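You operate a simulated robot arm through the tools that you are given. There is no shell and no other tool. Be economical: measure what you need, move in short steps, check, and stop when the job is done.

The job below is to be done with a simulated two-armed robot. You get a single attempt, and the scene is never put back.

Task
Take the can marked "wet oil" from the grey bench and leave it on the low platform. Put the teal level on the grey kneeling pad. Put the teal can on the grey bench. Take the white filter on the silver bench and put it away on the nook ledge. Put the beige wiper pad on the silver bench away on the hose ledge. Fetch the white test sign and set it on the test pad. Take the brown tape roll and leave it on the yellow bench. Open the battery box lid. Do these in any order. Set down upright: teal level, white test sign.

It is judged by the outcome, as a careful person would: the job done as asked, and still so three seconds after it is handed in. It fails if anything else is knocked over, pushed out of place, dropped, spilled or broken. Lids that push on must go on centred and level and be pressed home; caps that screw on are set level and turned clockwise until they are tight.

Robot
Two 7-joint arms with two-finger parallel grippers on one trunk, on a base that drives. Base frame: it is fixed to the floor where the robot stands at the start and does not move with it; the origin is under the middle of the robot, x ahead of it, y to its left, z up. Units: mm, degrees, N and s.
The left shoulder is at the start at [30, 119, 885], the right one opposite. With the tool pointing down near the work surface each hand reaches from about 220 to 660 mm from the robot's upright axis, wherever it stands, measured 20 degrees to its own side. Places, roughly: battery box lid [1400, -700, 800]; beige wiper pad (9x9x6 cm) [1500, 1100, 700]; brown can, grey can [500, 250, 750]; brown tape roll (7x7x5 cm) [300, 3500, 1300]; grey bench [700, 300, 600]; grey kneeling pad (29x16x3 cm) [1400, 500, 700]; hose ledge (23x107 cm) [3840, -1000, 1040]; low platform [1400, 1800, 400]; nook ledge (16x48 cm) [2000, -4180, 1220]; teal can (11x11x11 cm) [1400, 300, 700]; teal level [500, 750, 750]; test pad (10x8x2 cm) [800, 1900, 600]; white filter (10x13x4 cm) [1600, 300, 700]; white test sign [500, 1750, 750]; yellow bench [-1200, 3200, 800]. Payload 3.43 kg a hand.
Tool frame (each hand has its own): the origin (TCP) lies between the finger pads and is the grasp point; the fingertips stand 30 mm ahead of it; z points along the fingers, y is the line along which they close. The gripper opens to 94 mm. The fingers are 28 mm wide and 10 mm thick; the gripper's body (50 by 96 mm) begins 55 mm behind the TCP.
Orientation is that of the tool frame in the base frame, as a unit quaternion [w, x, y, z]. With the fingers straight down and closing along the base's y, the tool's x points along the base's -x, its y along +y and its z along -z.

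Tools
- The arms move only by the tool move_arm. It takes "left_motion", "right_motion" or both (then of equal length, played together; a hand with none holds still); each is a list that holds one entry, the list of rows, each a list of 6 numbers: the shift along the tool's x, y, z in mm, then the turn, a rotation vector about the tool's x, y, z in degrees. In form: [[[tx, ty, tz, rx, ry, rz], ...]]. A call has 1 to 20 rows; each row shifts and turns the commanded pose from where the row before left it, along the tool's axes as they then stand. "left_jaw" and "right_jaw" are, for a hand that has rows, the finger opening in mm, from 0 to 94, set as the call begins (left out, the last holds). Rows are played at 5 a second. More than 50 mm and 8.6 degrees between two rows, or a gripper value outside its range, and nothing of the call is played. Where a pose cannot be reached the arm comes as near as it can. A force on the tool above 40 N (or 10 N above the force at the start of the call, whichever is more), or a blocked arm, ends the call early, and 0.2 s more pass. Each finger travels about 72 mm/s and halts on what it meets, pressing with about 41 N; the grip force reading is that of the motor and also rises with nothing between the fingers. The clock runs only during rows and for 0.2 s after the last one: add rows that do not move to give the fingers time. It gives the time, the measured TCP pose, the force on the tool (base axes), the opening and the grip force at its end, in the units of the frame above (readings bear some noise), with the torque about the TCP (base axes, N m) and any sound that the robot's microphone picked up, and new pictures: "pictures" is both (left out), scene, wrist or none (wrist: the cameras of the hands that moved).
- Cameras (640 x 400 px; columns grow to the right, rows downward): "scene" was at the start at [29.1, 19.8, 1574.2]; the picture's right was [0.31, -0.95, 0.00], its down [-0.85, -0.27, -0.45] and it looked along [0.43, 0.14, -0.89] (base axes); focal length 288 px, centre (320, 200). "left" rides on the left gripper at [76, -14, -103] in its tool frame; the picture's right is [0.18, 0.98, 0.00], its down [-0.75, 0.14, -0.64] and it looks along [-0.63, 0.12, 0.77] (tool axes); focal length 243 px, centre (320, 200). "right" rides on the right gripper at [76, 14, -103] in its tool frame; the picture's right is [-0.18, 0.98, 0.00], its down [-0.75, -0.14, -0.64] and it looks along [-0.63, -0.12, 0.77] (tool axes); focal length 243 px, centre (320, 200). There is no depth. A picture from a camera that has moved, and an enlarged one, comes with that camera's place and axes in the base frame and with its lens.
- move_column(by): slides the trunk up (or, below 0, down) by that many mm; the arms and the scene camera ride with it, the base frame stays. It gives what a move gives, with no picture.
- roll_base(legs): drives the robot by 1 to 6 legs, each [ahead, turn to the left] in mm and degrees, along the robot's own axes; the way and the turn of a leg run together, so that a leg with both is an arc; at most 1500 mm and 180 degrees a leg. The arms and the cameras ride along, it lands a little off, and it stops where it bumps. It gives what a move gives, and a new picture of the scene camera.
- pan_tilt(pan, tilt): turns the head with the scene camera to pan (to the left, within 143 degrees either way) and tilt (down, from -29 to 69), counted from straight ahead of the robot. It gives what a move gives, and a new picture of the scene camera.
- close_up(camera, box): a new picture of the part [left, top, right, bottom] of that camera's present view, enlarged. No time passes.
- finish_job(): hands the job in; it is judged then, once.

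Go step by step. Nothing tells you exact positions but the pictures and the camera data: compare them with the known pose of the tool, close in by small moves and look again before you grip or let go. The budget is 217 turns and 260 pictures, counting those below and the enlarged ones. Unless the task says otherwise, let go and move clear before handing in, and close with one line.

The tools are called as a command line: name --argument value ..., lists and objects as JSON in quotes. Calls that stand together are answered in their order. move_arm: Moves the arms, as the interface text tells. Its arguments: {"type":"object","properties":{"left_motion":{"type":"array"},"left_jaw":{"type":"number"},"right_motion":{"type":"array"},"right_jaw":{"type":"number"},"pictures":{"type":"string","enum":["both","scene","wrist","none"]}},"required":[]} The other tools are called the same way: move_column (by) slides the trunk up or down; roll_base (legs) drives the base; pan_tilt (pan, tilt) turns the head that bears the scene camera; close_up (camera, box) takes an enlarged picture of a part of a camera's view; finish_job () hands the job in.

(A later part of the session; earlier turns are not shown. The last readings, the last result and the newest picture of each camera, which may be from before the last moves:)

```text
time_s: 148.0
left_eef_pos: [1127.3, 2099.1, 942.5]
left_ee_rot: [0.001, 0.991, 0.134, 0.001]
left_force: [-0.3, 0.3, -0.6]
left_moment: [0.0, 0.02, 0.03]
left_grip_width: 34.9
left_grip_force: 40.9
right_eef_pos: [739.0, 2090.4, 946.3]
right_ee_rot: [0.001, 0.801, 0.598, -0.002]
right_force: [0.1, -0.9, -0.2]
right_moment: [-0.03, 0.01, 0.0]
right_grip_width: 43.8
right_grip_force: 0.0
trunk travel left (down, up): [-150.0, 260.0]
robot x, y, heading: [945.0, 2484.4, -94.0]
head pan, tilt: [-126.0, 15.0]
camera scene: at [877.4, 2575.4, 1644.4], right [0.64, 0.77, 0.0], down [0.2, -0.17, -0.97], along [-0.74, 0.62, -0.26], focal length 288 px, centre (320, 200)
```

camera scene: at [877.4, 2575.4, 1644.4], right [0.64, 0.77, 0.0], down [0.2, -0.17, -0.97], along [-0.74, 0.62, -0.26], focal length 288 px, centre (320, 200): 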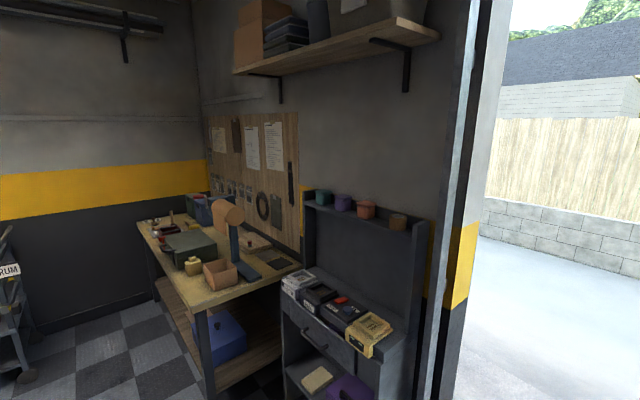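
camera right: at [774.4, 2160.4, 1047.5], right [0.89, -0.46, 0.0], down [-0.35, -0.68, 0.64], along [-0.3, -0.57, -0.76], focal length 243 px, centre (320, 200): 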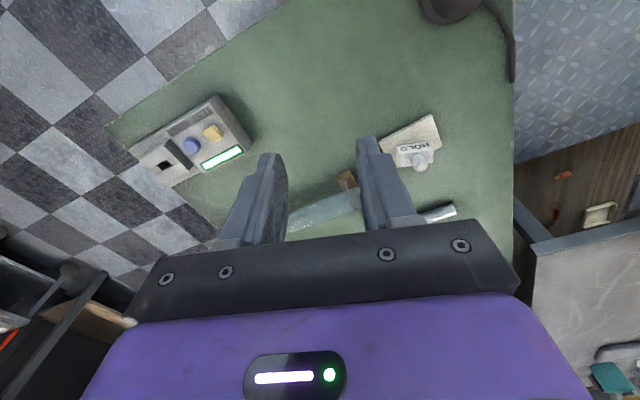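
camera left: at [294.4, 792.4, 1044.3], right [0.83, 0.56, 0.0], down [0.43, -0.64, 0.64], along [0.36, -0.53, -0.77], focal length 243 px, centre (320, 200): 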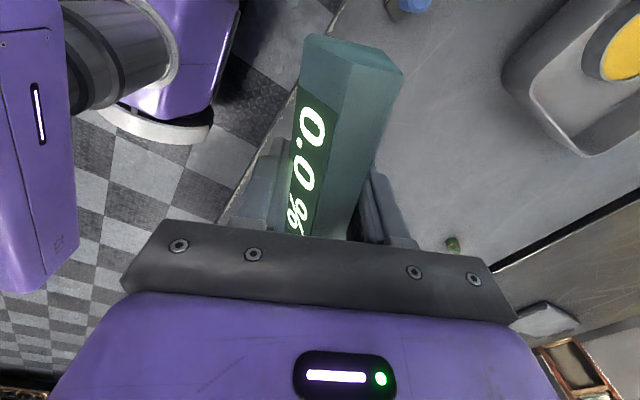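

The sign stands on the pad but sits about 15 mm towards its far edge. I'll re-grip the knob and centre it properly.

move_arm --right_motion '[[[-35, 30, 0, 0, 0, 0], [-35, 30, 0, 0, 0, 0], [-35, 30, 0, 0, 0, 0], [-35, 30, 0, 0, 0, 0], [-25, 25, 30, 0, 0, 0], [0, 0, 45, 0, 0, 0], [0, 0, 45, 0, 0, 0], [0, 0, 45, 0, 0, 0], [0, 0, 45, 0, 0, 0], [0, 0, 25, 0, 0, 0], [0, 0, 13, 0, 0, 0], [0, 0, 0, 0, 0, 0]]]' --pictures "wrist"

move_arm --right_motion '[[[0, 0, 0, 0, 0, 0], [0, 0, 0, 0, 0, 0], [0, 0, 0, 0, 0, 0], [0, 0, -4, 0, 0, 0], [0, 0, -4, 0, 0, 0], [8, 0, 0, 0, 0, 0], [7, 0, 0, 0, 0, 0], [0, 0, 0, 0, 0, 0]]]' --right_jaw 0 --pictures "wrist"

```text
time_s: 150.6
left_eef_pos: [1127.3, 2099.3, 941.2]
left_ee_rot: [0.001, 0.991, 0.134, 0.001]
left_force: [0.0, 0.0, -1.2]
left_moment: [-0.01, 0.04, 0.0]
left_grip_width: 34.9
left_grip_force: 41.3
right_eef_pos: [828.9, 1892.1, 698.3]
right_ee_rot: [0.0, 0.801, 0.598, -0.001]
right_force: [0.4, 0.3, -0.1]
right_moment: [0.03, 0.01, 0.01]
right_grip_width: 44.0
right_grip_force: 0.0
trunk travel left (down, up): [-150.0, 260.0]
robot x, y, heading: [946.4, 2486.0, -93.9]
head pan, tilt: [-126.0, 15.0]
camera right: at [865.2, 1960.5, 799.1], right [0.89, -0.46, 0.0], down [-0.35, -0.68, 0.64], along [-0.3, -0.57, -0.76], focal length 243 px, centre (320, 200)
```

right: 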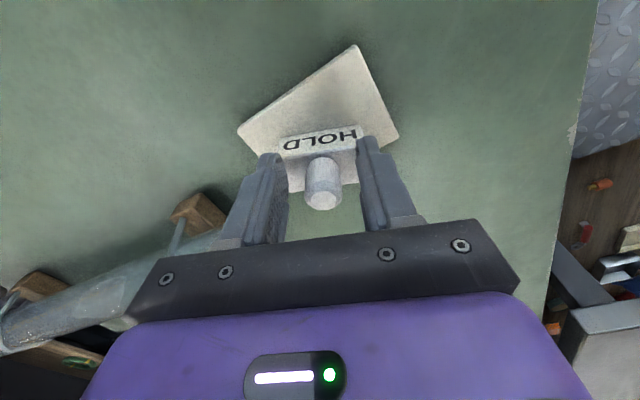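

```text
time_s: 152.4
left_eef_pos: [1127.9, 2099.3, 942.2]
left_ee_rot: [0.001, 0.991, 0.134, 0.0]
left_force: [0.2, -0.3, -0.7]
left_moment: [0.0, 0.01, 0.01]
left_grip_width: 34.9
left_grip_force: 40.8
right_eef_pos: [832.9, 1907.2, 706.2]
right_ee_rot: [-0.001, 0.802, 0.597, -0.003]
right_force: [-0.2, -1.1, -1.5]
right_moment: [0.05, 0.06, -0.02]
right_grip_width: 20.9
right_grip_force: 40.9
trunk travel left (down, up): [-150.0, 260.0]
robot x, y, heading: [944.9, 2484.4, -94.1]
head pan, tilt: [-126.0, 15.0]
camera right: at [868.8, 1975.8, 808.3], right [0.89, -0.46, 0.0], down [-0.35, -0.68, 0.64], along [-0.3, -0.57, -0.76], focal length 243 px, centre (320, 200)
```

right: 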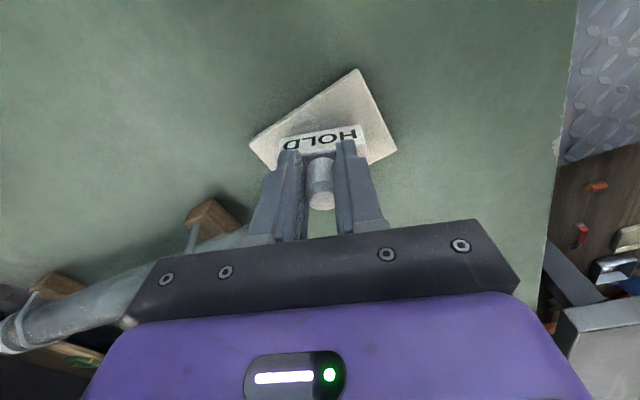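

move_arm --right_motion '[[[-4, 0, 0, 0, 0, 0], [0, 0, 2, 0, 0, 0], [0, 0, 2, 0, 0, 0], [0, 0, 2, 0, 0, 0], [0, 0, 2, 0, 0, 0], [0, 0, 1, 0, 0, 0], [0, 0, 1, 0, 0, 0], [0, 0, 0, 0, 0, 0]]]' --pictures "none"

move_arm --right_motion '[[[0, 0, 0, 0, 0, 0], [0, 0, 0, 0, 0, 0], [0, 0, 0, 0, 0, 0]]]' --right_jaw 44 --pictures "wrist"

move_arm --right_motion '[[[0, 0, -15, 0, 0, 0], [0, 0, -25, 0, 0, 0], [0, 0, -45, 0, 0, 0], [0, 0, -45, 0, 0, 0], [0, 0, -45, 0, 0, 0], [0, 0, -45, 0, 0, 0], [25, -25, -30, 0, 0, 0], [35, -30, 0, 0, 0, 0], [35, -30, 0, 0, 0, 0], [35, -30, 0, 0, 0, 0], [35, -30, 0, 0, 0, 0], [0, 0, 0, 0, 0, 0]]]' --pictures "wrist"

```text
time_s: 154.2
left_eef_pos: [1127.0, 2100.0, 942.0]
left_ee_rot: [0.002, 0.991, 0.134, 0.001]
left_force: [-0.1, -0.9, -1.0]
left_moment: [-0.01, -0.01, 0.0]
left_grip_width: 34.5
left_grip_force: 40.9
right_eef_pos: [831.9, 1903.4, 697.7]
right_ee_rot: [0.001, 0.801, 0.599, -0.002]
right_force: [-1.5, 1.0, 8.0]
right_moment: [-0.02, -0.03, -0.06]
right_grip_width: 20.9
right_grip_force: 41.0
trunk travel left (down, up): [-150.0, 260.0]
robot x, y, heading: [950.0, 2486.6, -93.8]
head pan, tilt: [-126.0, 15.0]
```

```text
time_s: 155.0
left_eef_pos: [1127.4, 2099.3, 942.9]
left_ee_rot: [0.001, 0.991, 0.134, 0.001]
left_force: [0.0, -0.1, -1.7]
left_moment: [0.0, 0.03, 0.01]
left_grip_width: 35.0
left_grip_force: 40.6
right_eef_pos: [832.8, 1903.4, 695.9]
right_ee_rot: [0.001, 0.801, 0.598, -0.002]
right_force: [0.0, 0.5, -0.1]
right_moment: [0.03, 0.03, -0.01]
right_grip_width: 44.0
right_grip_force: 0.1
trunk travel left (down, up): [-150.0, 260.0]
robot x, y, heading: [949.7, 2487.2, -93.9]
head pan, tilt: [-126.0, 15.0]
camera right: at [867.5, 1972.6, 797.8], right [0.89, -0.46, 0.0], down [-0.35, -0.68, 0.64], along [-0.3, -0.57, -0.76], focal length 243 px, centre (320, 200)
```

right: 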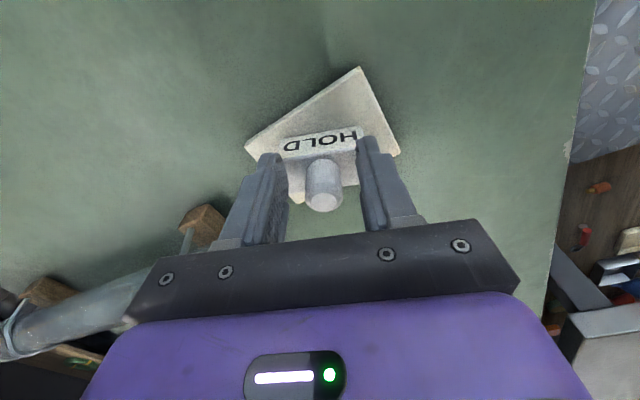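

```text
time_s: 157.6
left_eef_pos: [1128.3, 2098.6, 942.2]
left_ee_rot: [0.002, 0.991, 0.133, 0.0]
left_force: [0.4, -0.6, -0.9]
left_moment: [0.02, -0.02, -0.01]
left_grip_width: 34.9
left_grip_force: 41.2
right_eef_pos: [742.0, 2103.6, 946.5]
right_ee_rot: [-0.001, 0.801, 0.598, -0.002]
right_force: [-1.1, -0.6, -0.6]
right_moment: [0.05, -0.01, -0.01]
right_grip_width: 44.1
right_grip_force: 0.1
trunk travel left (down, up): [-150.0, 260.0]
robot x, y, heading: [948.6, 2486.4, -94.2]
head pan, tilt: [-126.0, 15.0]
camera right: at [777.2, 2172.0, 1048.5], right [0.89, -0.46, 0.0], down [-0.35, -0.68, 0.64], along [-0.3, -0.57, -0.76], focal length 243 px, centre (320, 200)
```

right: 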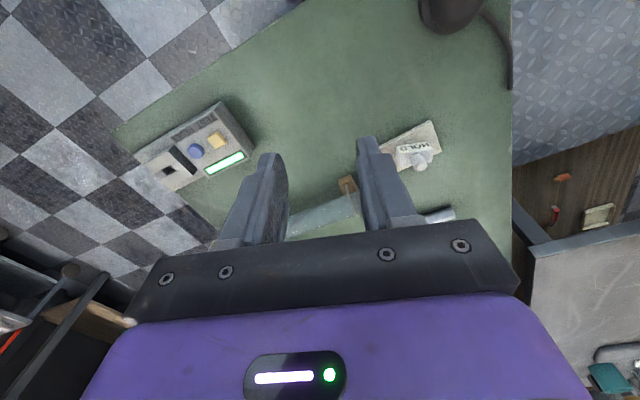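

The sign is now well centred on its pad. The right hand is free, so I'll fetch the brown tape roll (about [341,3370,1320]) next: raise the trunk, then drive to the shelf unit.

move_column --by 260

roll_base --legs '[[-100, 0], [0, -108], [770, 0], [0, -68]]'

pan_tilt --pan 0 --tilt 35

```text
time_s: 160.2
left_eef_pos: [1127.5, 2099.8, 1201.9]
left_ee_rot: [0.001, 0.991, 0.133, 0.002]
left_force: [-0.1, 0.6, -2.1]
left_moment: [0.0, 0.0, 0.01]
left_grip_width: 34.9
left_grip_force: 41.2
right_eef_pos: [740.4, 2102.6, 1206.2]
right_ee_rot: [0.001, 0.801, 0.598, -0.003]
right_force: [0.3, 1.4, 0.0]
right_moment: [0.0, 0.02, 0.01]
right_grip_width: 44.0
right_grip_force: 0.0
trunk travel left (down, up): [-410.0, 0.0]
robot x, y, heading: [949.8, 2484.2, -93.8]
head pan, tilt: [-126.0, 15.0]
```

```text
time_s: 172.7
left_eef_pos: [57.0, 3270.9, 1201.5]
left_ee_rot: [-0.001, -0.156, 0.988, 0.001]
left_force: [-0.3, -0.8, -1.5]
left_moment: [0.01, 0.01, -0.03]
left_grip_width: 34.6
left_grip_force: 40.5
right_eef_pos: [444.2, 3284.2, 1205.8]
right_ee_rot: [0.002, -0.615, 0.788, 0.001]
right_force: [0.5, -0.1, 0.1]
right_moment: [-0.01, -0.01, 0.0]
right_grip_width: 43.9
right_grip_force: 0.0
trunk travel left (down, up): [-410.0, 0.0]
robot x, y, heading: [251.4, 2890.4, 88.7]
head pan, tilt: [-126.0, 15.0]
camera scene: at [326.6, 2807.7, 1904.4], right [-0.61, -0.8, 0.0], down [-0.21, 0.16, -0.97], along [0.77, -0.59, -0.26], focal length 288 px, centre (320, 200)
```

scene: 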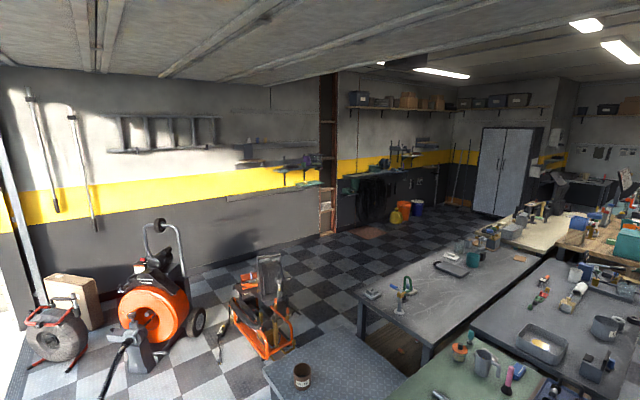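

```text
time_s: 174.7
left_eef_pos: [57.0, 3271.9, 1202.0]
left_ee_rot: [-0.001, -0.156, 0.988, 0.001]
left_force: [-0.6, 0.8, -2.3]
left_moment: [0.0, 0.0, 0.0]
left_grip_width: 35.0
left_grip_force: 41.0
right_eef_pos: [442.6, 3284.9, 1206.5]
right_ee_rot: [0.002, -0.616, 0.788, 0.0]
right_force: [-0.8, 0.1, 0.6]
right_moment: [-0.01, -0.01, 0.02]
right_grip_width: 44.0
right_grip_force: 0.1
trunk travel left (down, up): [-410.0, 0.0]
robot x, y, heading: [252.4, 2897.6, 88.8]
head pan, tilt: [0.0, 35.0]
camera scene: at [254.4, 2952.4, 1872.4], right [1.0, -0.02, 0.0], down [-0.01, -0.57, -0.82], along [0.02, 0.82, -0.57], focal length 288 px, centre (320, 200)
```

scene: 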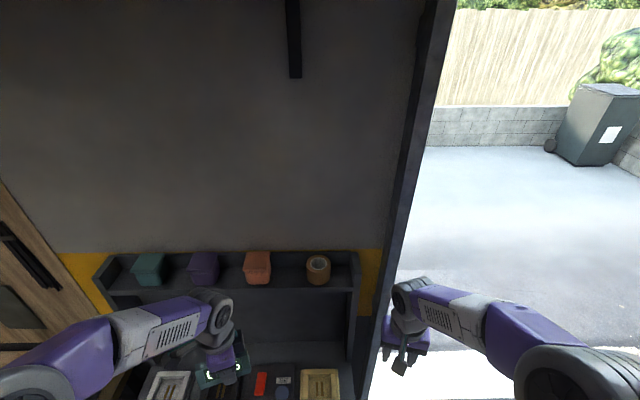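

close_up --camera "scene" --box '[230, 235, 390, 335]'

```text
4.00 times, centred on (310, 285) of scene
camera zoom: at [254.4, 2952.4, 1872.4], right [1.0, -0.02, 0.0], down [-0.01, -0.57, -0.82], along [0.02, 0.82, -0.57], focal length 1151 px, centre (360, -140)
```

zoom: 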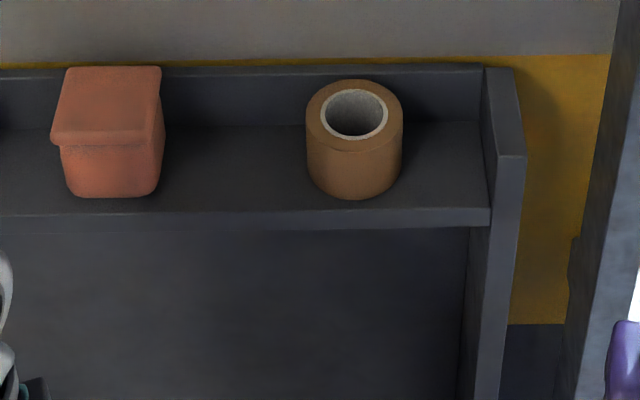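

The roll lies flat at about [260,3529], top at z≈1248. I'll check how much room there is in front of the base.

pan_tilt --pan 0 --tilt 65

```text
time_s: 175.7
left_eef_pos: [56.3, 3272.1, 1202.0]
left_ee_rot: [-0.001, -0.155, 0.988, 0.0]
left_force: [0.1, 0.6, -1.3]
left_moment: [-0.02, 0.01, -0.02]
left_grip_width: 34.7
left_grip_force: 41.0
right_eef_pos: [443.4, 3284.2, 1206.4]
right_ee_rot: [0.001, -0.615, 0.788, 0.001]
right_force: [-1.1, -0.1, 0.7]
right_moment: [0.06, -0.01, -0.05]
right_grip_width: 44.0
right_grip_force: 0.0
trunk travel left (down, up): [-410.0, 0.0]
robot x, y, heading: [254.3, 2894.2, 88.6]
head pan, tilt: [0.0, 65.0]
camera scene: at [253.7, 2925.0, 1832.6], right [1.0, -0.02, 0.0], down [-0.02, -0.91, -0.42], along [0.01, 0.42, -0.91], focal length 288 px, centre (320, 200)
```

scene: 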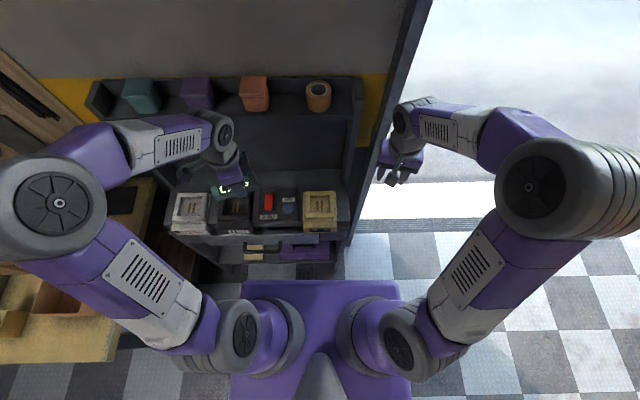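

There is about 100 mm in front of the base. I'll creep forward 55 mm, then raise and straighten the right hand.

roll_base --legs '[[55, 0]]'

move_arm --right_motion '[[[0, 0, -30, 0, 0, -7], [0, 0, -40, 0, 0, -7], [0, 0, -40, 0, 0, 0], [0, 20, -20, 0, 0, 0], [0, 40, 0, 0, 0, 0], [0, 40, 0, 0, 0, 0], [0, 40, 0, 0, 0, 0], [0, 38, 0, 0, 0, 0], [0, 0, 0, 0, 0, 0]]]' --right_jaw 94 --pictures "wrist"

```text
time_s: 176.6
left_eef_pos: [57.2, 3323.6, 1202.5]
left_ee_rot: [-0.001, -0.155, 0.988, 0.002]
left_force: [-0.4, -0.5, -1.1]
left_moment: [-0.02, -0.01, 0.0]
left_grip_width: 34.9
left_grip_force: 40.8
right_eef_pos: [443.4, 3338.0, 1207.1]
right_ee_rot: [0.002, -0.616, 0.788, 0.0]
right_force: [-0.1, -0.4, -0.2]
right_moment: [0.01, 0.0, 0.02]
right_grip_width: 44.1
right_grip_force: 0.0
trunk travel left (down, up): [-410.0, 0.0]
robot x, y, heading: [255.5, 2946.8, 88.7]
head pan, tilt: [0.0, 65.0]
camera scene: at [255.0, 2977.7, 1832.6], right [1.0, -0.02, 0.0], down [-0.02, -0.91, -0.42], along [0.01, 0.42, -0.91], focal length 288 px, centre (320, 200)
```

scene: 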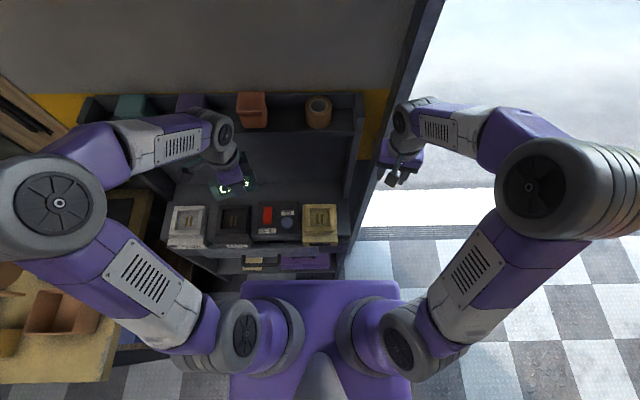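

```text
time_s: 178.6
left_eef_pos: [58.3, 3324.6, 1203.1]
left_ee_rot: [-0.001, -0.155, 0.988, 0.001]
left_force: [0.1, 0.6, -0.3]
left_moment: [0.0, 0.01, -0.01]
left_grip_width: 34.8
left_grip_force: 40.4
right_eef_pos: [266.2, 3338.7, 1336.8]
right_ee_rot: [0.002, -0.707, 0.708, -0.001]
right_force: [-0.1, 0.3, -0.2]
right_moment: [-0.05, 0.02, 0.0]
right_grip_width: 94.2
right_grip_force: 0.1
trunk travel left (down, up): [-410.0, 0.0]
robot x, y, heading: [252.8, 2948.6, 88.3]
head pan, tilt: [0.0, 65.0]
camera right: at [253.0, 3262.4, 1438.0], right [-0.98, 0.19, 0.0], down [0.14, 0.75, 0.64], along [0.12, 0.63, -0.76], focal length 243 px, centre (320, 200)
```

right: 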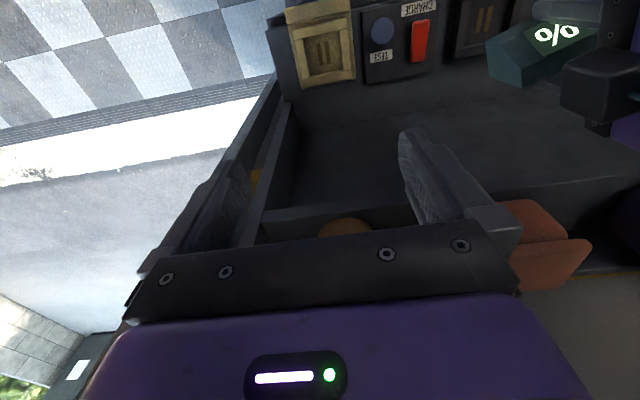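

move_arm --right_motion '[[[-35, 0, 0, 0, 0, 0], [-35, 0, 0, 0, 0, 0], [-35, 0, 0, 0, 0, 0], [0, 0, 0, 0, 0, 0]]]' --pictures "wrist"

```text
time_s: 179.6
left_eef_pos: [57.5, 3323.6, 1203.1]
left_ee_rot: [-0.001, -0.155, 0.988, 0.001]
left_force: [0.6, -0.1, -1.3]
left_moment: [0.0, -0.03, 0.03]
left_grip_width: 34.8
left_grip_force: 41.3
right_eef_pos: [264.6, 3442.1, 1334.6]
right_ee_rot: [-0.002, 0.707, -0.707, 0.0]
right_force: [0.1, -0.2, -0.5]
right_moment: [-0.01, 0.02, 0.02]
right_grip_width: 94.1
right_grip_force: 0.0
trunk travel left (down, up): [-410.0, 0.0]
robot x, y, heading: [257.5, 2948.3, 88.2]
head pan, tilt: [0.0, 65.0]
camera right: at [250.6, 3365.3, 1437.8], right [-0.98, 0.18, 0.0], down [0.14, 0.75, 0.64], along [0.12, 0.63, -0.76], focal length 243 px, centre (320, 200)
```

right: 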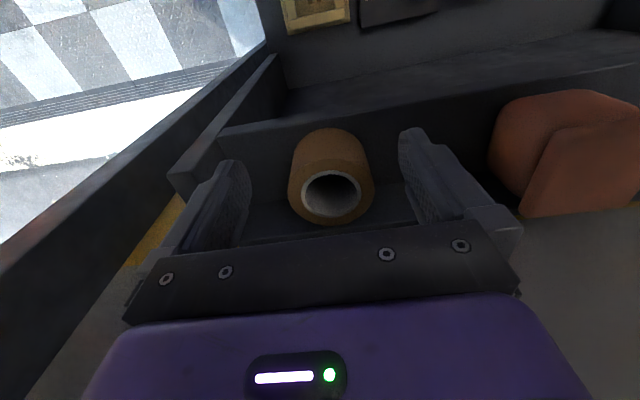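

move_arm --right_motion '[[[-25, 0, 0, 0, 0, 0], [-20, 0, 0, 0, 0, 0], [0, 0, 0, 0, 0, 0]]]' --pictures "both"

```text
time_s: 180.2
left_eef_pos: [57.6, 3323.8, 1202.1]
left_ee_rot: [-0.002, -0.154, 0.988, 0.002]
left_force: [0.2, 0.2, -0.3]
left_moment: [0.02, -0.03, -0.02]
left_grip_width: 34.6
left_grip_force: 41.5
right_eef_pos: [266.2, 3481.2, 1335.6]
right_ee_rot: [-0.003, -0.707, 0.707, -0.005]
right_force: [0.9, 0.2, -0.2]
right_moment: [0.03, 0.01, -0.01]
right_grip_width: 93.9
right_grip_force: 0.1
trunk travel left (down, up): [-410.0, 0.0]
robot x, y, heading: [254.5, 2945.7, 88.6]
head pan, tilt: [0.0, 65.0]
stopped in row 3 (right hand): the force on the tool passed its limit at 52 N (the readings are from after the stop); the commanded pose is now the measured one
camera scene: at [255.4, 2976.5, 1832.6], right [1.0, -0.02, 0.0], down [-0.02, -0.91, -0.42], along [0.01, 0.42, -0.91], focal length 288 px, centre (320, 200)
camera right: at [251.7, 3405.2, 1438.4], right [-0.98, 0.19, -0.01], down [0.14, 0.76, 0.64], along [0.12, 0.62, -0.77], focal length 243 px, centre (320, 200)
```

scene: 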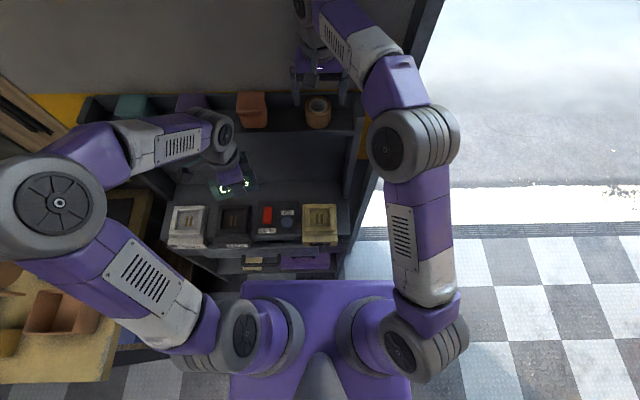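
right: 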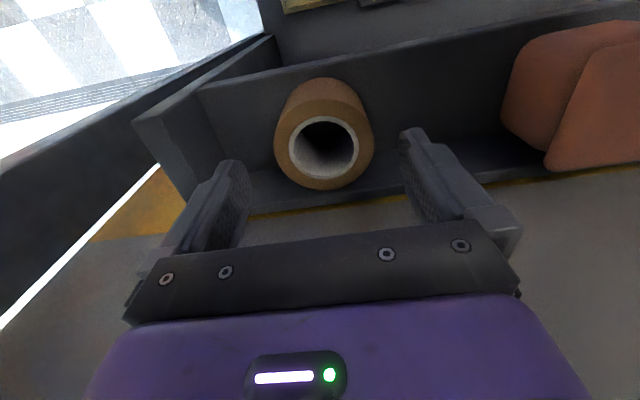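

The hand lightly brushed the wall behind and stopped; the roll's centre is [264,3475] with its top at about 1298. I'll back off a few millimetres and lower over it.

move_arm --right_motion '[[[8, 2, -2, 0, 0, 0], [0, 0, 20, 0, 0, 0], [0, 0, 15, 0, 0, 0], [0, 0, 10, 0, 0, 0], [0, 0, 5, 0, 0, 0], [0, 0, 0, 0, 0, 0]]]' --pictures "wrist"

```text
time_s: 181.7
left_eef_pos: [57.9, 3325.3, 1201.5]
left_ee_rot: [-0.001, -0.154, 0.988, 0.001]
left_force: [0.2, -0.4, -0.5]
left_moment: [0.01, 0.01, 0.02]
left_grip_width: 34.7
left_grip_force: 41.2
right_eef_pos: [263.1, 3474.0, 1287.3]
right_ee_rot: [-0.002, -0.706, 0.708, -0.006]
right_force: [0.9, 0.2, 0.0]
right_moment: [0.01, -0.01, -0.01]
right_grip_width: 93.8
right_grip_force: 0.0
trunk travel left (down, up): [-410.0, 0.0]
robot x, y, heading: [252.2, 2945.5, 88.7]
head pan, tilt: [0.0, 65.0]
camera right: at [249.3, 3398.4, 1389.7], right [-0.98, 0.19, -0.01], down [0.14, 0.76, 0.63], along [0.12, 0.62, -0.77], focal length 243 px, centre (320, 200)
```

right: 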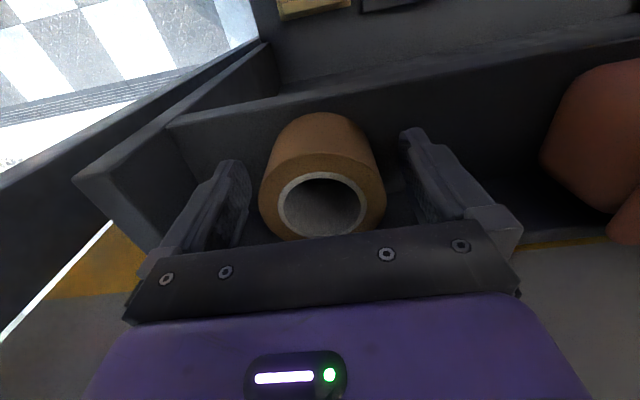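

move_arm --right_motion '[[[0, 0, 0, 0, 0, 0], [0, 0, 0, 0, 0, 0], [0, 0, 0, 0, 0, 0], [0, 0, 0, 0, 0, 0]]]' --right_jaw 0 --pictures "none"

move_arm --right_motion '[[[0, 0, -10, 0, 0, 0], [0, 0, -25, 0, 0, 0], [0, 0, -25, 0, 0, 0], [10, 0, -10, 0, 0, 0], [35, 0, 0, 0, 0, 0], [40, 0, 0, 0, 0, 0], [40, 0, 0, 0, 0, 0], [35, -10, 0, 0, 0, 0], [0, 0, 0, 0, 0, 0]]]' --pictures "both"

```text
time_s: 182.7
left_eef_pos: [57.2, 3325.5, 1201.1]
left_ee_rot: [-0.001, -0.154, 0.988, 0.001]
left_force: [-0.1, -0.2, -0.8]
left_moment: [0.02, 0.03, -0.01]
left_grip_width: 34.5
left_grip_force: 41.0
right_eef_pos: [264.1, 3474.0, 1287.2]
right_ee_rot: [-0.002, -0.707, 0.707, -0.006]
right_force: [-0.7, -0.1, 0.9]
right_moment: [0.02, 0.02, 0.01]
right_grip_width: 67.4
right_grip_force: 40.9
trunk travel left (down, up): [-410.0, 0.0]
robot x, y, heading: [255.1, 2948.4, 88.5]
head pan, tilt: [0.0, 65.0]
```

```text
time_s: 184.7
left_eef_pos: [57.7, 3326.9, 1201.7]
left_ee_rot: [-0.001, -0.154, 0.988, 0.0]
left_force: [0.4, 0.1, -1.7]
left_moment: [-0.01, -0.03, -0.01]
left_grip_width: 34.9
left_grip_force: 41.1
right_eef_pos: [270.6, 3317.8, 1358.0]
right_ee_rot: [-0.002, -0.706, 0.708, -0.006]
right_force: [0.7, -0.7, -1.3]
right_moment: [-0.02, 0.0, -0.03]
right_grip_width: 67.4
right_grip_force: 40.8
trunk travel left (down, up): [-410.0, 0.0]
robot x, y, heading: [253.4, 2946.4, 88.8]
head pan, tilt: [0.0, 65.0]
camera scene: at [254.3, 2980.2, 1832.5], right [1.0, -0.02, 0.0], down [-0.02, -0.91, -0.42], along [0.01, 0.42, -0.91], focal length 288 px, centre (320, 200)
camera right: at [255.7, 3241.9, 1460.3], right [-0.98, 0.19, -0.01], down [0.14, 0.76, 0.63], along [0.12, 0.62, -0.77], focal length 243 px, centre (320, 200)
```

scene: 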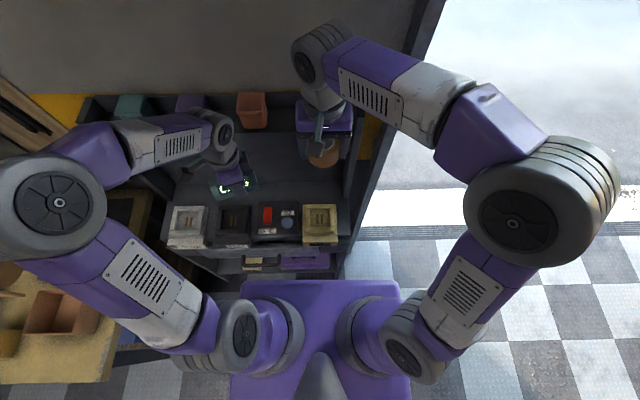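
right: 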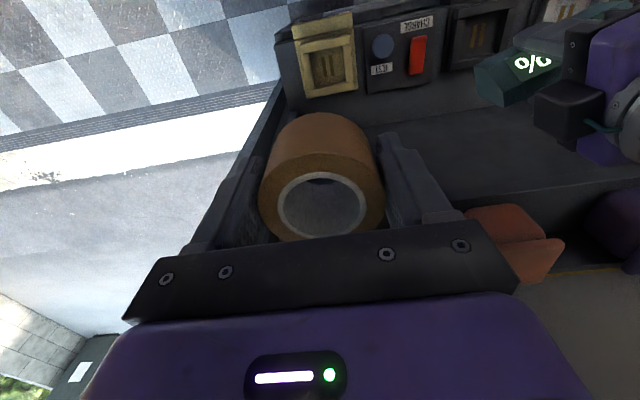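

The roll is held firmly. I'll back away and look at the yellow bench.

roll_base --legs '[[-330, 0], [0, 60]]'

pan_tilt --pan -25 --tilt 40

```text
time_s: 189.5
left_eef_pos: [-178.6, 2641.4, 1202.3]
left_ee_rot: [-0.001, -0.622, 0.783, 0.0]
left_force: [-0.3, 0.5, -1.8]
left_moment: [0.02, 0.02, 0.0]
left_grip_width: 34.8
left_grip_force: 40.5
right_eef_pos: [-62.9, 2819.4, 1358.1]
right_ee_rot: [-0.002, 0.964, -0.266, 0.006]
right_force: [0.1, -0.3, -1.4]
right_moment: [0.0, -0.01, 0.01]
right_grip_width: 67.3
right_grip_force: 41.5
trunk travel left (down, up): [-410.0, 0.0]
robot x, y, heading: [246.4, 2619.2, 147.8]
head pan, tilt: [0.0, 65.0]
camera scene: at [219.4, 2633.6, 1832.5], right [0.53, 0.85, 0.0], down [0.77, -0.48, -0.42], along [-0.36, 0.23, -0.91], focal length 288 px, centre (320, 200)
```

scene: 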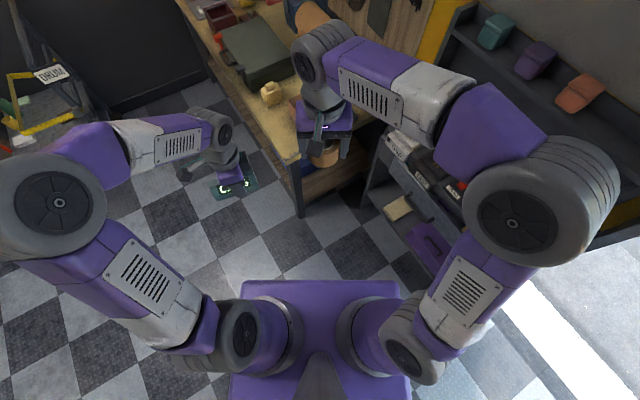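

```text
time_s: 190.3
left_eef_pos: [-179.0, 2642.2, 1201.3]
left_ee_rot: [-0.002, -0.622, 0.783, 0.0]
left_force: [1.7, 0.2, -1.5]
left_moment: [-0.02, -0.01, -0.04]
left_grip_width: 34.8
left_grip_force: 41.4
right_eef_pos: [-64.1, 2820.1, 1355.7]
right_ee_rot: [0.0, 0.964, -0.267, 0.005]
right_force: [0.0, -0.3, -1.2]
right_moment: [0.01, -0.02, -0.02]
right_grip_width: 67.6
right_grip_force: 40.8
trunk travel left (down, up): [-410.0, 0.0]
robot x, y, heading: [245.5, 2612.7, 147.8]
head pan, tilt: [-25.0, 40.0]
camera scene: at [224.6, 2672.8, 1864.7], right [0.84, 0.54, 0.0], down [0.35, -0.54, -0.77], along [-0.41, 0.64, -0.64], focal length 288 px, centre (320, 200)
```

scene: 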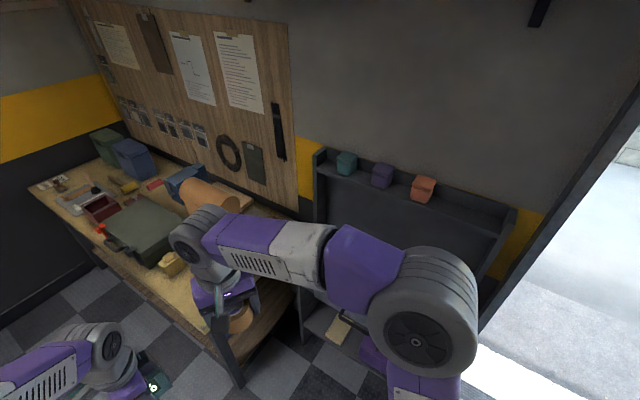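

The yellow bench's front edge runs at y≈2835, x from about -1450 to -300. I'll drive up in front of it.

roll_base --legs '[[0, 43], [700, 0], [0, -101]]'

pan_tilt --pan 0 --tilt 50

```text
time_s: 200.4
left_eef_pos: [-638.2, 2866.6, 1201.7]
left_ee_rot: [-0.001, -0.161, 0.987, 0.001]
left_force: [-0.7, 0.6, -1.2]
left_moment: [0.02, -0.01, -0.02]
left_grip_width: 34.9
left_grip_force: 40.5
right_eef_pos: [-425.5, 2860.1, 1357.3]
right_ee_rot: [0.002, 0.711, -0.703, 0.006]
right_force: [0.3, -0.1, -1.2]
right_moment: [0.0, 0.04, 0.02]
right_grip_width: 67.5
right_grip_force: 40.9
trunk travel left (down, up): [-410.0, 0.0]
robot x, y, heading: [-434.7, 2491.1, 89.2]
head pan, tilt: [-25.0, 40.0]
camera scene: at [-400.7, 2538.4, 1864.8], right [0.9, -0.43, 0.0], down [-0.28, -0.58, -0.77], along [0.33, 0.69, -0.64], focal length 288 px, centre (320, 200)
```

scene: 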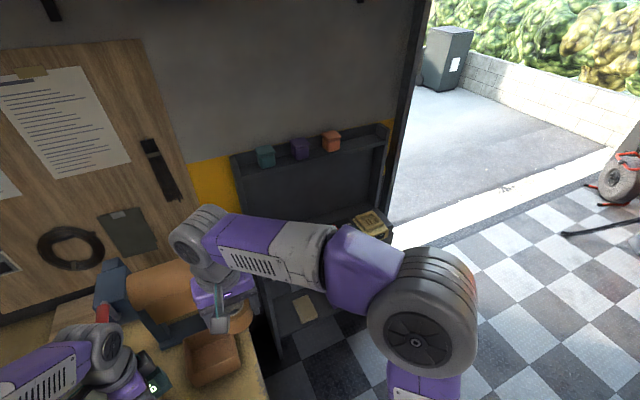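

```text
time_s: 201.3
left_eef_pos: [-637.5, 2866.7, 1202.5]
left_ee_rot: [-0.001, -0.161, 0.987, 0.0]
left_force: [0.9, -0.3, -1.1]
left_moment: [-0.02, -0.01, 0.02]
left_grip_width: 34.8
left_grip_force: 41.4
right_eef_pos: [-424.8, 2860.3, 1356.8]
right_ee_rot: [0.002, 0.71, -0.704, 0.005]
right_force: [0.2, -0.1, -0.4]
right_moment: [-0.04, 0.03, -0.02]
right_grip_width: 67.4
right_grip_force: 40.9
trunk travel left (down, up): [-410.0, 0.0]
robot x, y, heading: [-432.3, 2489.2, 89.2]
head pan, tilt: [0.0, 50.0]
camera scene: at [-436.6, 2538.8, 1850.7], right [1.0, -0.01, 0.0], down [-0.01, -0.77, -0.64], along [0.01, 0.64, -0.77], focal length 288 px, centre (320, 200)
```

scene: 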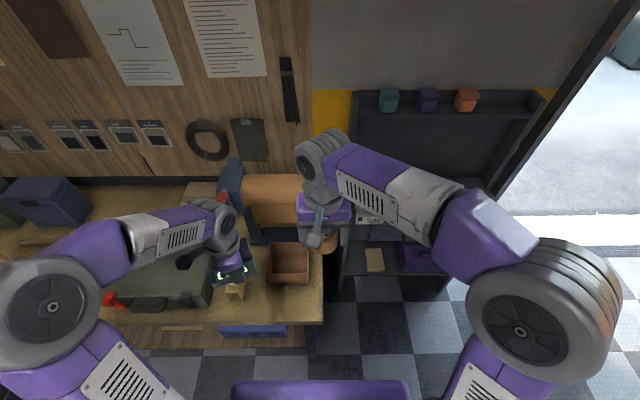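

pan_tilt --pan 45 --tilt 38

```text
time_s: 202.4
left_eef_pos: [-636.4, 2866.1, 1202.3]
left_ee_rot: [-0.001, -0.161, 0.987, 0.0]
left_force: [-0.3, 0.0, -2.3]
left_moment: [-0.02, -0.04, 0.02]
left_grip_width: 35.0
left_grip_force: 41.0
right_eef_pos: [-424.5, 2859.8, 1357.5]
right_ee_rot: [0.001, 0.711, -0.704, 0.004]
right_force: [0.7, -0.3, -0.6]
right_moment: [-0.02, 0.02, 0.02]
right_grip_width: 67.6
right_grip_force: 40.7
trunk travel left (down, up): [-410.0, 0.0]
robot x, y, heading: [-435.5, 2488.7, 89.5]
head pan, tilt: [45.0, 38.0]
camera scene: at [-497.8, 2523.7, 1867.8], right [0.72, 0.7, 0.0], down [0.43, -0.44, -0.79], along [-0.55, 0.56, -0.62], focal length 288 px, centre (320, 200)
```

scene: 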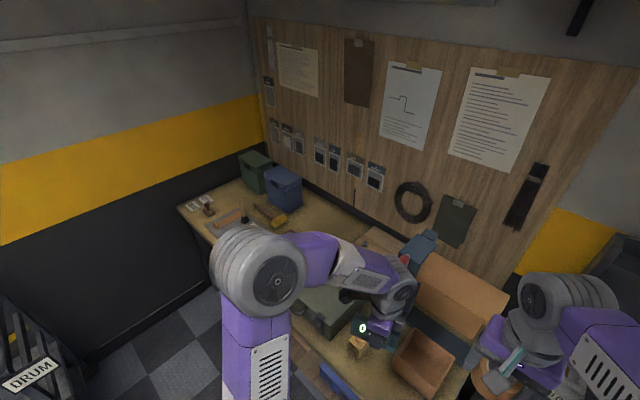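

roll_base --legs '[[-60, 0], [0, 90], [420, 0], [0, -90]]'

pan_tilt --pan 0 --tilt 50

```text
time_s: 213.3
left_eef_pos: [-1048.6, 2808.8, 1201.8]
left_ee_rot: [-0.001, -0.153, 0.988, 0.001]
left_force: [0.6, 0.1, -0.2]
left_moment: [0.02, 0.02, -0.01]
left_grip_width: 34.5
left_grip_force: 40.7
right_eef_pos: [-835.9, 2799.5, 1356.6]
right_ee_rot: [-0.002, -0.705, 0.709, -0.006]
right_force: [0.2, -0.1, -1.7]
right_moment: [0.03, 0.02, 0.01]
right_grip_width: 67.3
right_grip_force: 41.0
trunk travel left (down, up): [-410.0, 0.0]
robot x, y, heading: [-854.9, 2431.5, 88.3]
head pan, tilt: [45.0, 38.0]
camera scene: at [-914.3, 2463.4, 1867.8], right [0.73, 0.69, 0.0], down [0.42, -0.45, -0.79], along [-0.54, 0.57, -0.62], focal length 288 px, centre (320, 200)
```

scene: 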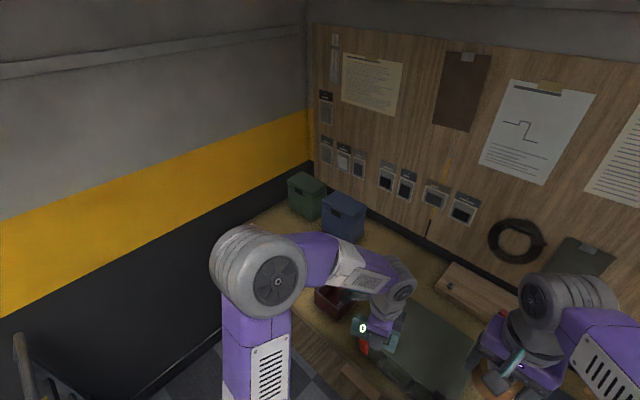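

```text
time_s: 214.4
left_eef_pos: [-1048.8, 2809.1, 1202.3]
left_ee_rot: [-0.001, -0.153, 0.988, 0.001]
left_force: [-0.6, 0.1, -1.1]
left_moment: [0.02, -0.01, 0.0]
left_grip_width: 34.7
left_grip_force: 41.6
right_eef_pos: [-835.6, 2798.4, 1357.4]
right_ee_rot: [-0.003, -0.704, 0.71, -0.005]
right_force: [0.0, -0.1, -0.3]
right_moment: [-0.01, 0.01, 0.02]
right_grip_width: 67.4
right_grip_force: 40.7
trunk travel left (down, up): [-410.0, 0.0]
robot x, y, heading: [-857.0, 2432.3, 88.0]
head pan, tilt: [0.0, 50.0]
camera scene: at [-852.9, 2477.6, 1850.6], right [1.0, -0.03, 0.0], down [-0.02, -0.77, -0.64], along [0.02, 0.64, -0.77], focal length 288 px, centre (320, 200)
```

scene: 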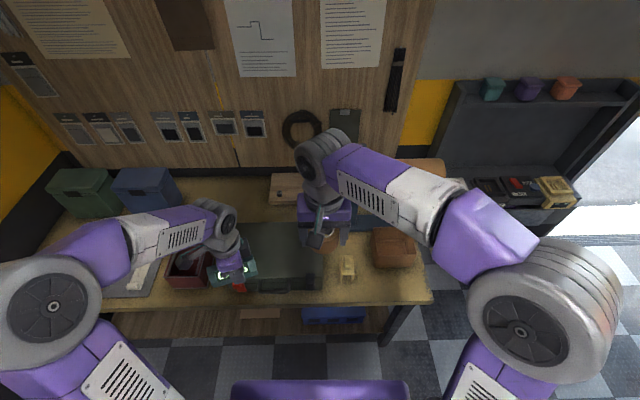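

The front-right of the bench, around [-590,2905], is clear. I'll carry the roll above that spot.

move_arm --right_motion '[[[-15, -41, 20, 0, 0, 0], [-18, -41, 20, 0, 0, 0], [-18, -41, 20, 0, 0, 0], [-18, -41, 20, 0, 0, 0], [-18, -41, 20, 0, 0, 0], [-18, -41, 20, 0, 0, 0], [0, 0, 45, 0, 0, 0], [0, 0, 45, 0, 0, 0], [0, 0, 45, 0, 0, 0], [0, 0, 45, 0, 0, 0], [0, 0, 0, 0, 0, 0]]]' --pictures "both"

```text
time_s: 216.8
left_eef_pos: [-1048.0, 2808.6, 1202.2]
left_ee_rot: [-0.001, -0.153, 0.988, 0.001]
left_force: [0.9, 0.2, -2.1]
left_moment: [-0.01, -0.01, 0.02]
left_grip_width: 34.8
left_grip_force: 40.7
right_eef_pos: [-586.2, 2897.7, 1057.6]
right_ee_rot: [-0.001, -0.705, 0.709, -0.005]
right_force: [0.4, 0.5, -1.2]
right_moment: [-0.01, 0.01, -0.03]
right_grip_width: 67.3
right_grip_force: 40.8
trunk travel left (down, up): [-410.0, 0.0]
robot x, y, heading: [-848.5, 2429.3, 88.3]
head pan, tilt: [0.0, 50.0]
camera scene: at [-852.8, 2476.9, 1850.7], right [1.0, -0.03, 0.0], down [-0.02, -0.77, -0.64], along [0.02, 0.64, -0.77], focal length 288 px, centre (320, 200)
camera right: at [-601.9, 2823.5, 1161.7], right [-0.98, 0.19, -0.01], down [0.14, 0.76, 0.63], along [0.13, 0.62, -0.77], focal length 243 px, centre (320, 200)
```

scene: 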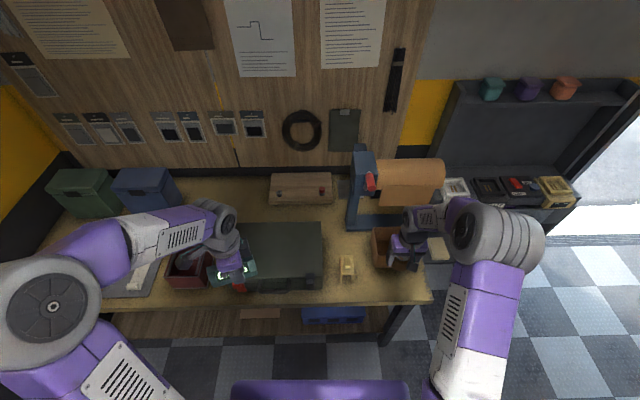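
right: 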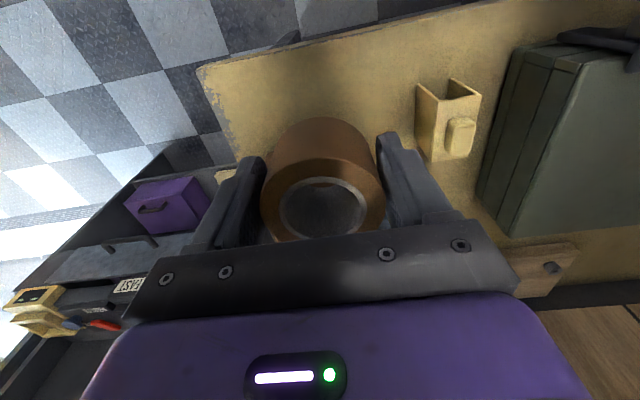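

move_arm --right_motion '[[[0, 0, 45, 0, 0, 0], [0, 0, 40, 0, 0, 0], [0, 0, 25, 0, 0, 0], [0, 0, 0, 0, 0, 0]]]' --pictures "both"

```text
time_s: 217.8
left_eef_pos: [-1049.3, 2808.6, 1202.6]
left_ee_rot: [-0.001, -0.153, 0.988, 0.001]
left_force: [0.4, -0.1, -1.3]
left_moment: [0.02, -0.01, -0.03]
left_grip_width: 34.8
left_grip_force: 40.7
right_eef_pos: [-586.1, 2895.6, 946.4]
right_ee_rot: [-0.002, -0.705, 0.71, -0.005]
right_force: [-0.1, 1.5, -1.2]
right_moment: [0.04, 0.02, 0.0]
right_grip_width: 67.3
right_grip_force: 41.9
trunk travel left (down, up): [-410.0, 0.0]
robot x, y, heading: [-855.9, 2429.8, 88.3]
head pan, tilt: [0.0, 50.0]
camera scene: at [-852.8, 2477.3, 1850.7], right [1.0, -0.03, 0.0], down [-0.02, -0.77, -0.64], along [0.02, 0.64, -0.77], focal length 288 px, centre (320, 200)
camera right: at [-601.9, 2820.4, 1050.6], right [-0.98, 0.19, -0.01], down [0.14, 0.76, 0.63], along [0.13, 0.62, -0.77], focal length 243 px, centre (320, 200)
```

scene: 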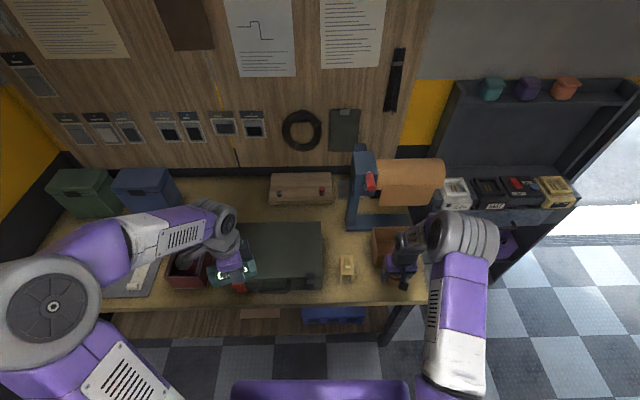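
right: 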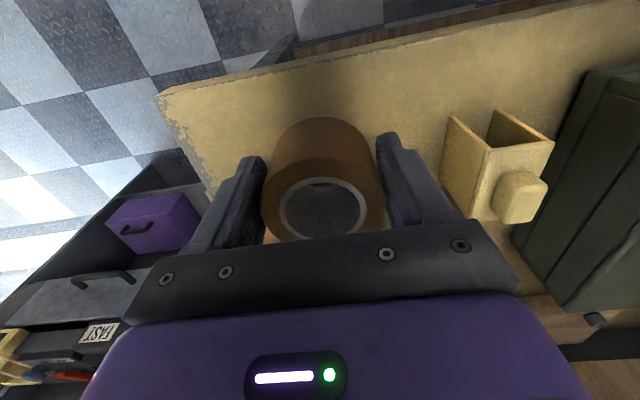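

move_arm --right_motion '[[[0, 0, 10, 0, 0, 0], [0, 0, 10, 0, 0, 0], [0, 0, 5, 0, 0, 0], [0, 0, 5, 0, 0, 0], [0, 0, 5, 0, 0, 0], [0, 0, 4, 0, 0, 0], [0, 0, 4, 0, 0, 0], [0, 0, 4, 0, 0, 0], [0, 0, 4, 0, 0, 0], [0, 0, 4, 0, 0, 0], [0, 0, 4, 0, 0, 0], [0, 0, 4, 0, 0, 0], [0, 0, 4, 0, 0, 0], [0, 0, 4, 0, 0, 0], [0, 0, 4, 0, 0, 0], [0, 0, 4, 0, 0, 0], [0, 0, 4, 0, 0, 0]]]' --pictures "wrist"

```text
time_s: 221.4
left_eef_pos: [-1048.0, 2809.1, 1202.7]
left_ee_rot: [-0.001, -0.153, 0.988, 0.001]
left_force: [-0.3, -0.6, -1.2]
left_moment: [0.0, 0.02, -0.03]
left_grip_width: 34.7
left_grip_force: 40.9
right_eef_pos: [-586.1, 2896.5, 863.8]
right_ee_rot: [-0.003, -0.705, 0.709, -0.006]
right_force: [0.1, 0.9, -1.7]
right_moment: [-0.01, -0.01, 0.0]
right_grip_width: 67.3
right_grip_force: 41.1
trunk travel left (down, up): [-410.0, 0.0]
robot x, y, heading: [-856.9, 2426.1, 88.2]
head pan, tilt: [0.0, 50.0]
camera right: at [-601.4, 2821.6, 967.3], right [-0.98, 0.19, -0.01], down [0.14, 0.76, 0.63], along [0.13, 0.62, -0.77], focal length 243 px, centre (320, 200)
```

right: 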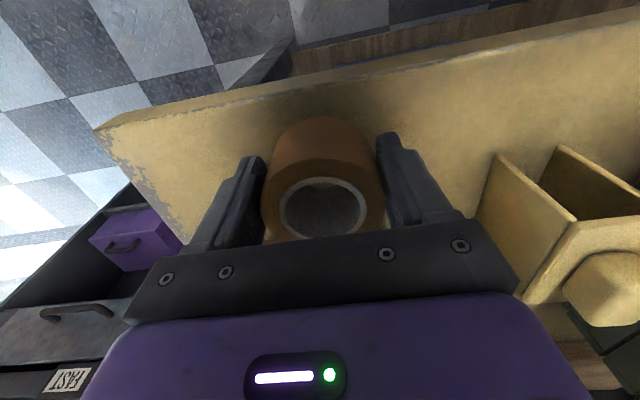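

move_arm --right_motion '[[[-20, 0, 0, 0, 0, 0], [-20, 0, 0, 0, 0, 0], [0, 0, 0, 0, 0, 0]]]' --pictures "both"

```text
time_s: 222.2
left_eef_pos: [-1048.7, 2807.8, 1201.8]
left_ee_rot: [-0.001, -0.154, 0.988, 0.001]
left_force: [0.0, 0.2, -1.3]
left_moment: [0.01, 0.03, 0.0]
left_grip_width: 34.8
left_grip_force: 40.6
right_eef_pos: [-586.3, 2937.2, 863.8]
right_ee_rot: [-0.003, -0.705, 0.71, -0.006]
right_force: [0.7, -0.6, -1.5]
right_moment: [-0.03, 0.01, 0.0]
right_grip_width: 67.5
right_grip_force: 41.2
trunk travel left (down, up): [-410.0, 0.0]
robot x, y, heading: [-852.5, 2429.7, 88.0]
head pan, tilt: [0.0, 50.0]
camera scene: at [-852.8, 2477.3, 1850.6], right [1.0, -0.03, 0.0], down [-0.02, -0.77, -0.64], along [0.02, 0.64, -0.77], focal length 288 px, centre (320, 200)
camera right: at [-601.8, 2861.6, 967.1], right [-0.98, 0.19, -0.01], down [0.14, 0.76, 0.63], along [0.13, 0.62, -0.77], focal length 243 px, centre (320, 200)
```

scene: 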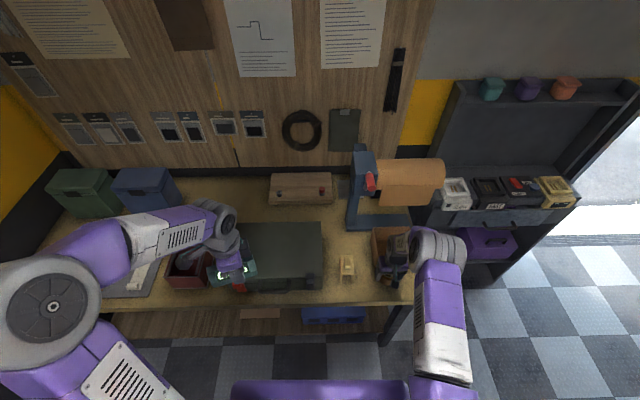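
right: 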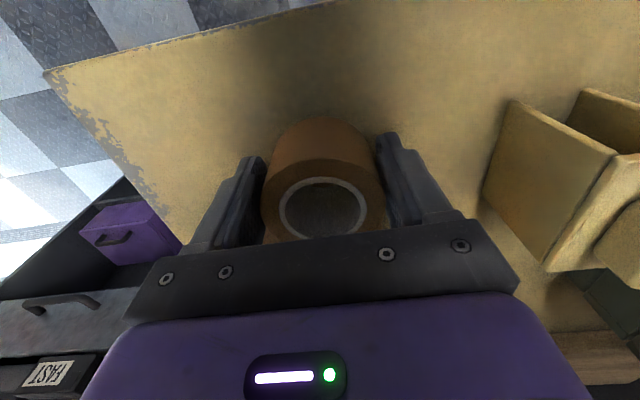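

move_arm --right_motion '[[[0, 0, 4, 0, 0, 0], [0, 0, 4, 0, 0, 0], [0, 0, 4, 0, 0, 0], [0, 0, 4, 0, 0, 0], [0, 0, 4, 0, 0, 0], [0, 0, 4, 0, 0, 0], [0, 0, 4, 0, 0, 0], [0, 0, 4, 0, 0, 0], [0, 0, 4, 0, 0, 0], [0, 0, 4, 0, 0, 0], [0, 0, 4, 0, 0, 0], [0, 0, 4, 0, 0, 0], [0, 0, 4, 0, 0, 0]]]' --pictures "wrist"

```text
time_s: 224.2
left_eef_pos: [-1048.4, 2807.4, 1202.6]
left_ee_rot: [0.0, -0.152, 0.988, 0.002]
left_force: [-0.4, -0.4, -2.0]
left_moment: [-0.02, -0.01, 0.02]
left_grip_width: 34.6
left_grip_force: 40.6
right_eef_pos: [-584.9, 2939.1, 836.6]
right_ee_rot: [0.001, -0.704, 0.71, -0.004]
right_force: [-1.6, -9.2, 22.7]
right_moment: [0.4, 0.07, 0.07]
right_grip_width: 67.7
right_grip_force: 41.3
trunk travel left (down, up): [-410.0, 0.0]
robot x, y, heading: [-854.5, 2426.8, 88.3]
head pan, tilt: [0.0, 50.0]
stopped in row 9 (right hand): the force on the tool passed its limit at 42 N (the readings are from after the stop); the commanded pose is now the measured one
camera right: at [-600.8, 2863.8, 938.4], right [-0.98, 0.19, -0.01], down [0.14, 0.76, 0.64], along [0.13, 0.63, -0.77], focal length 243 px, centre (320, 200)
```

right: 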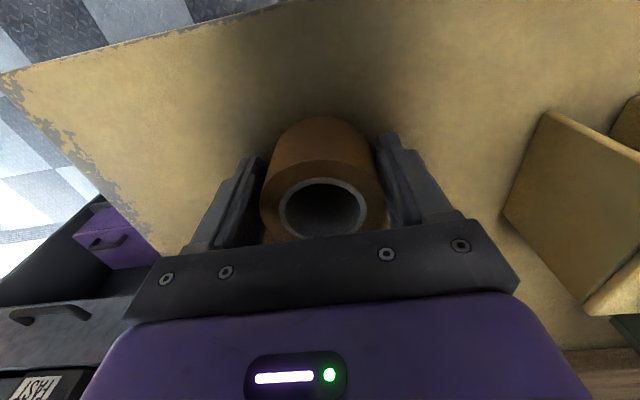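

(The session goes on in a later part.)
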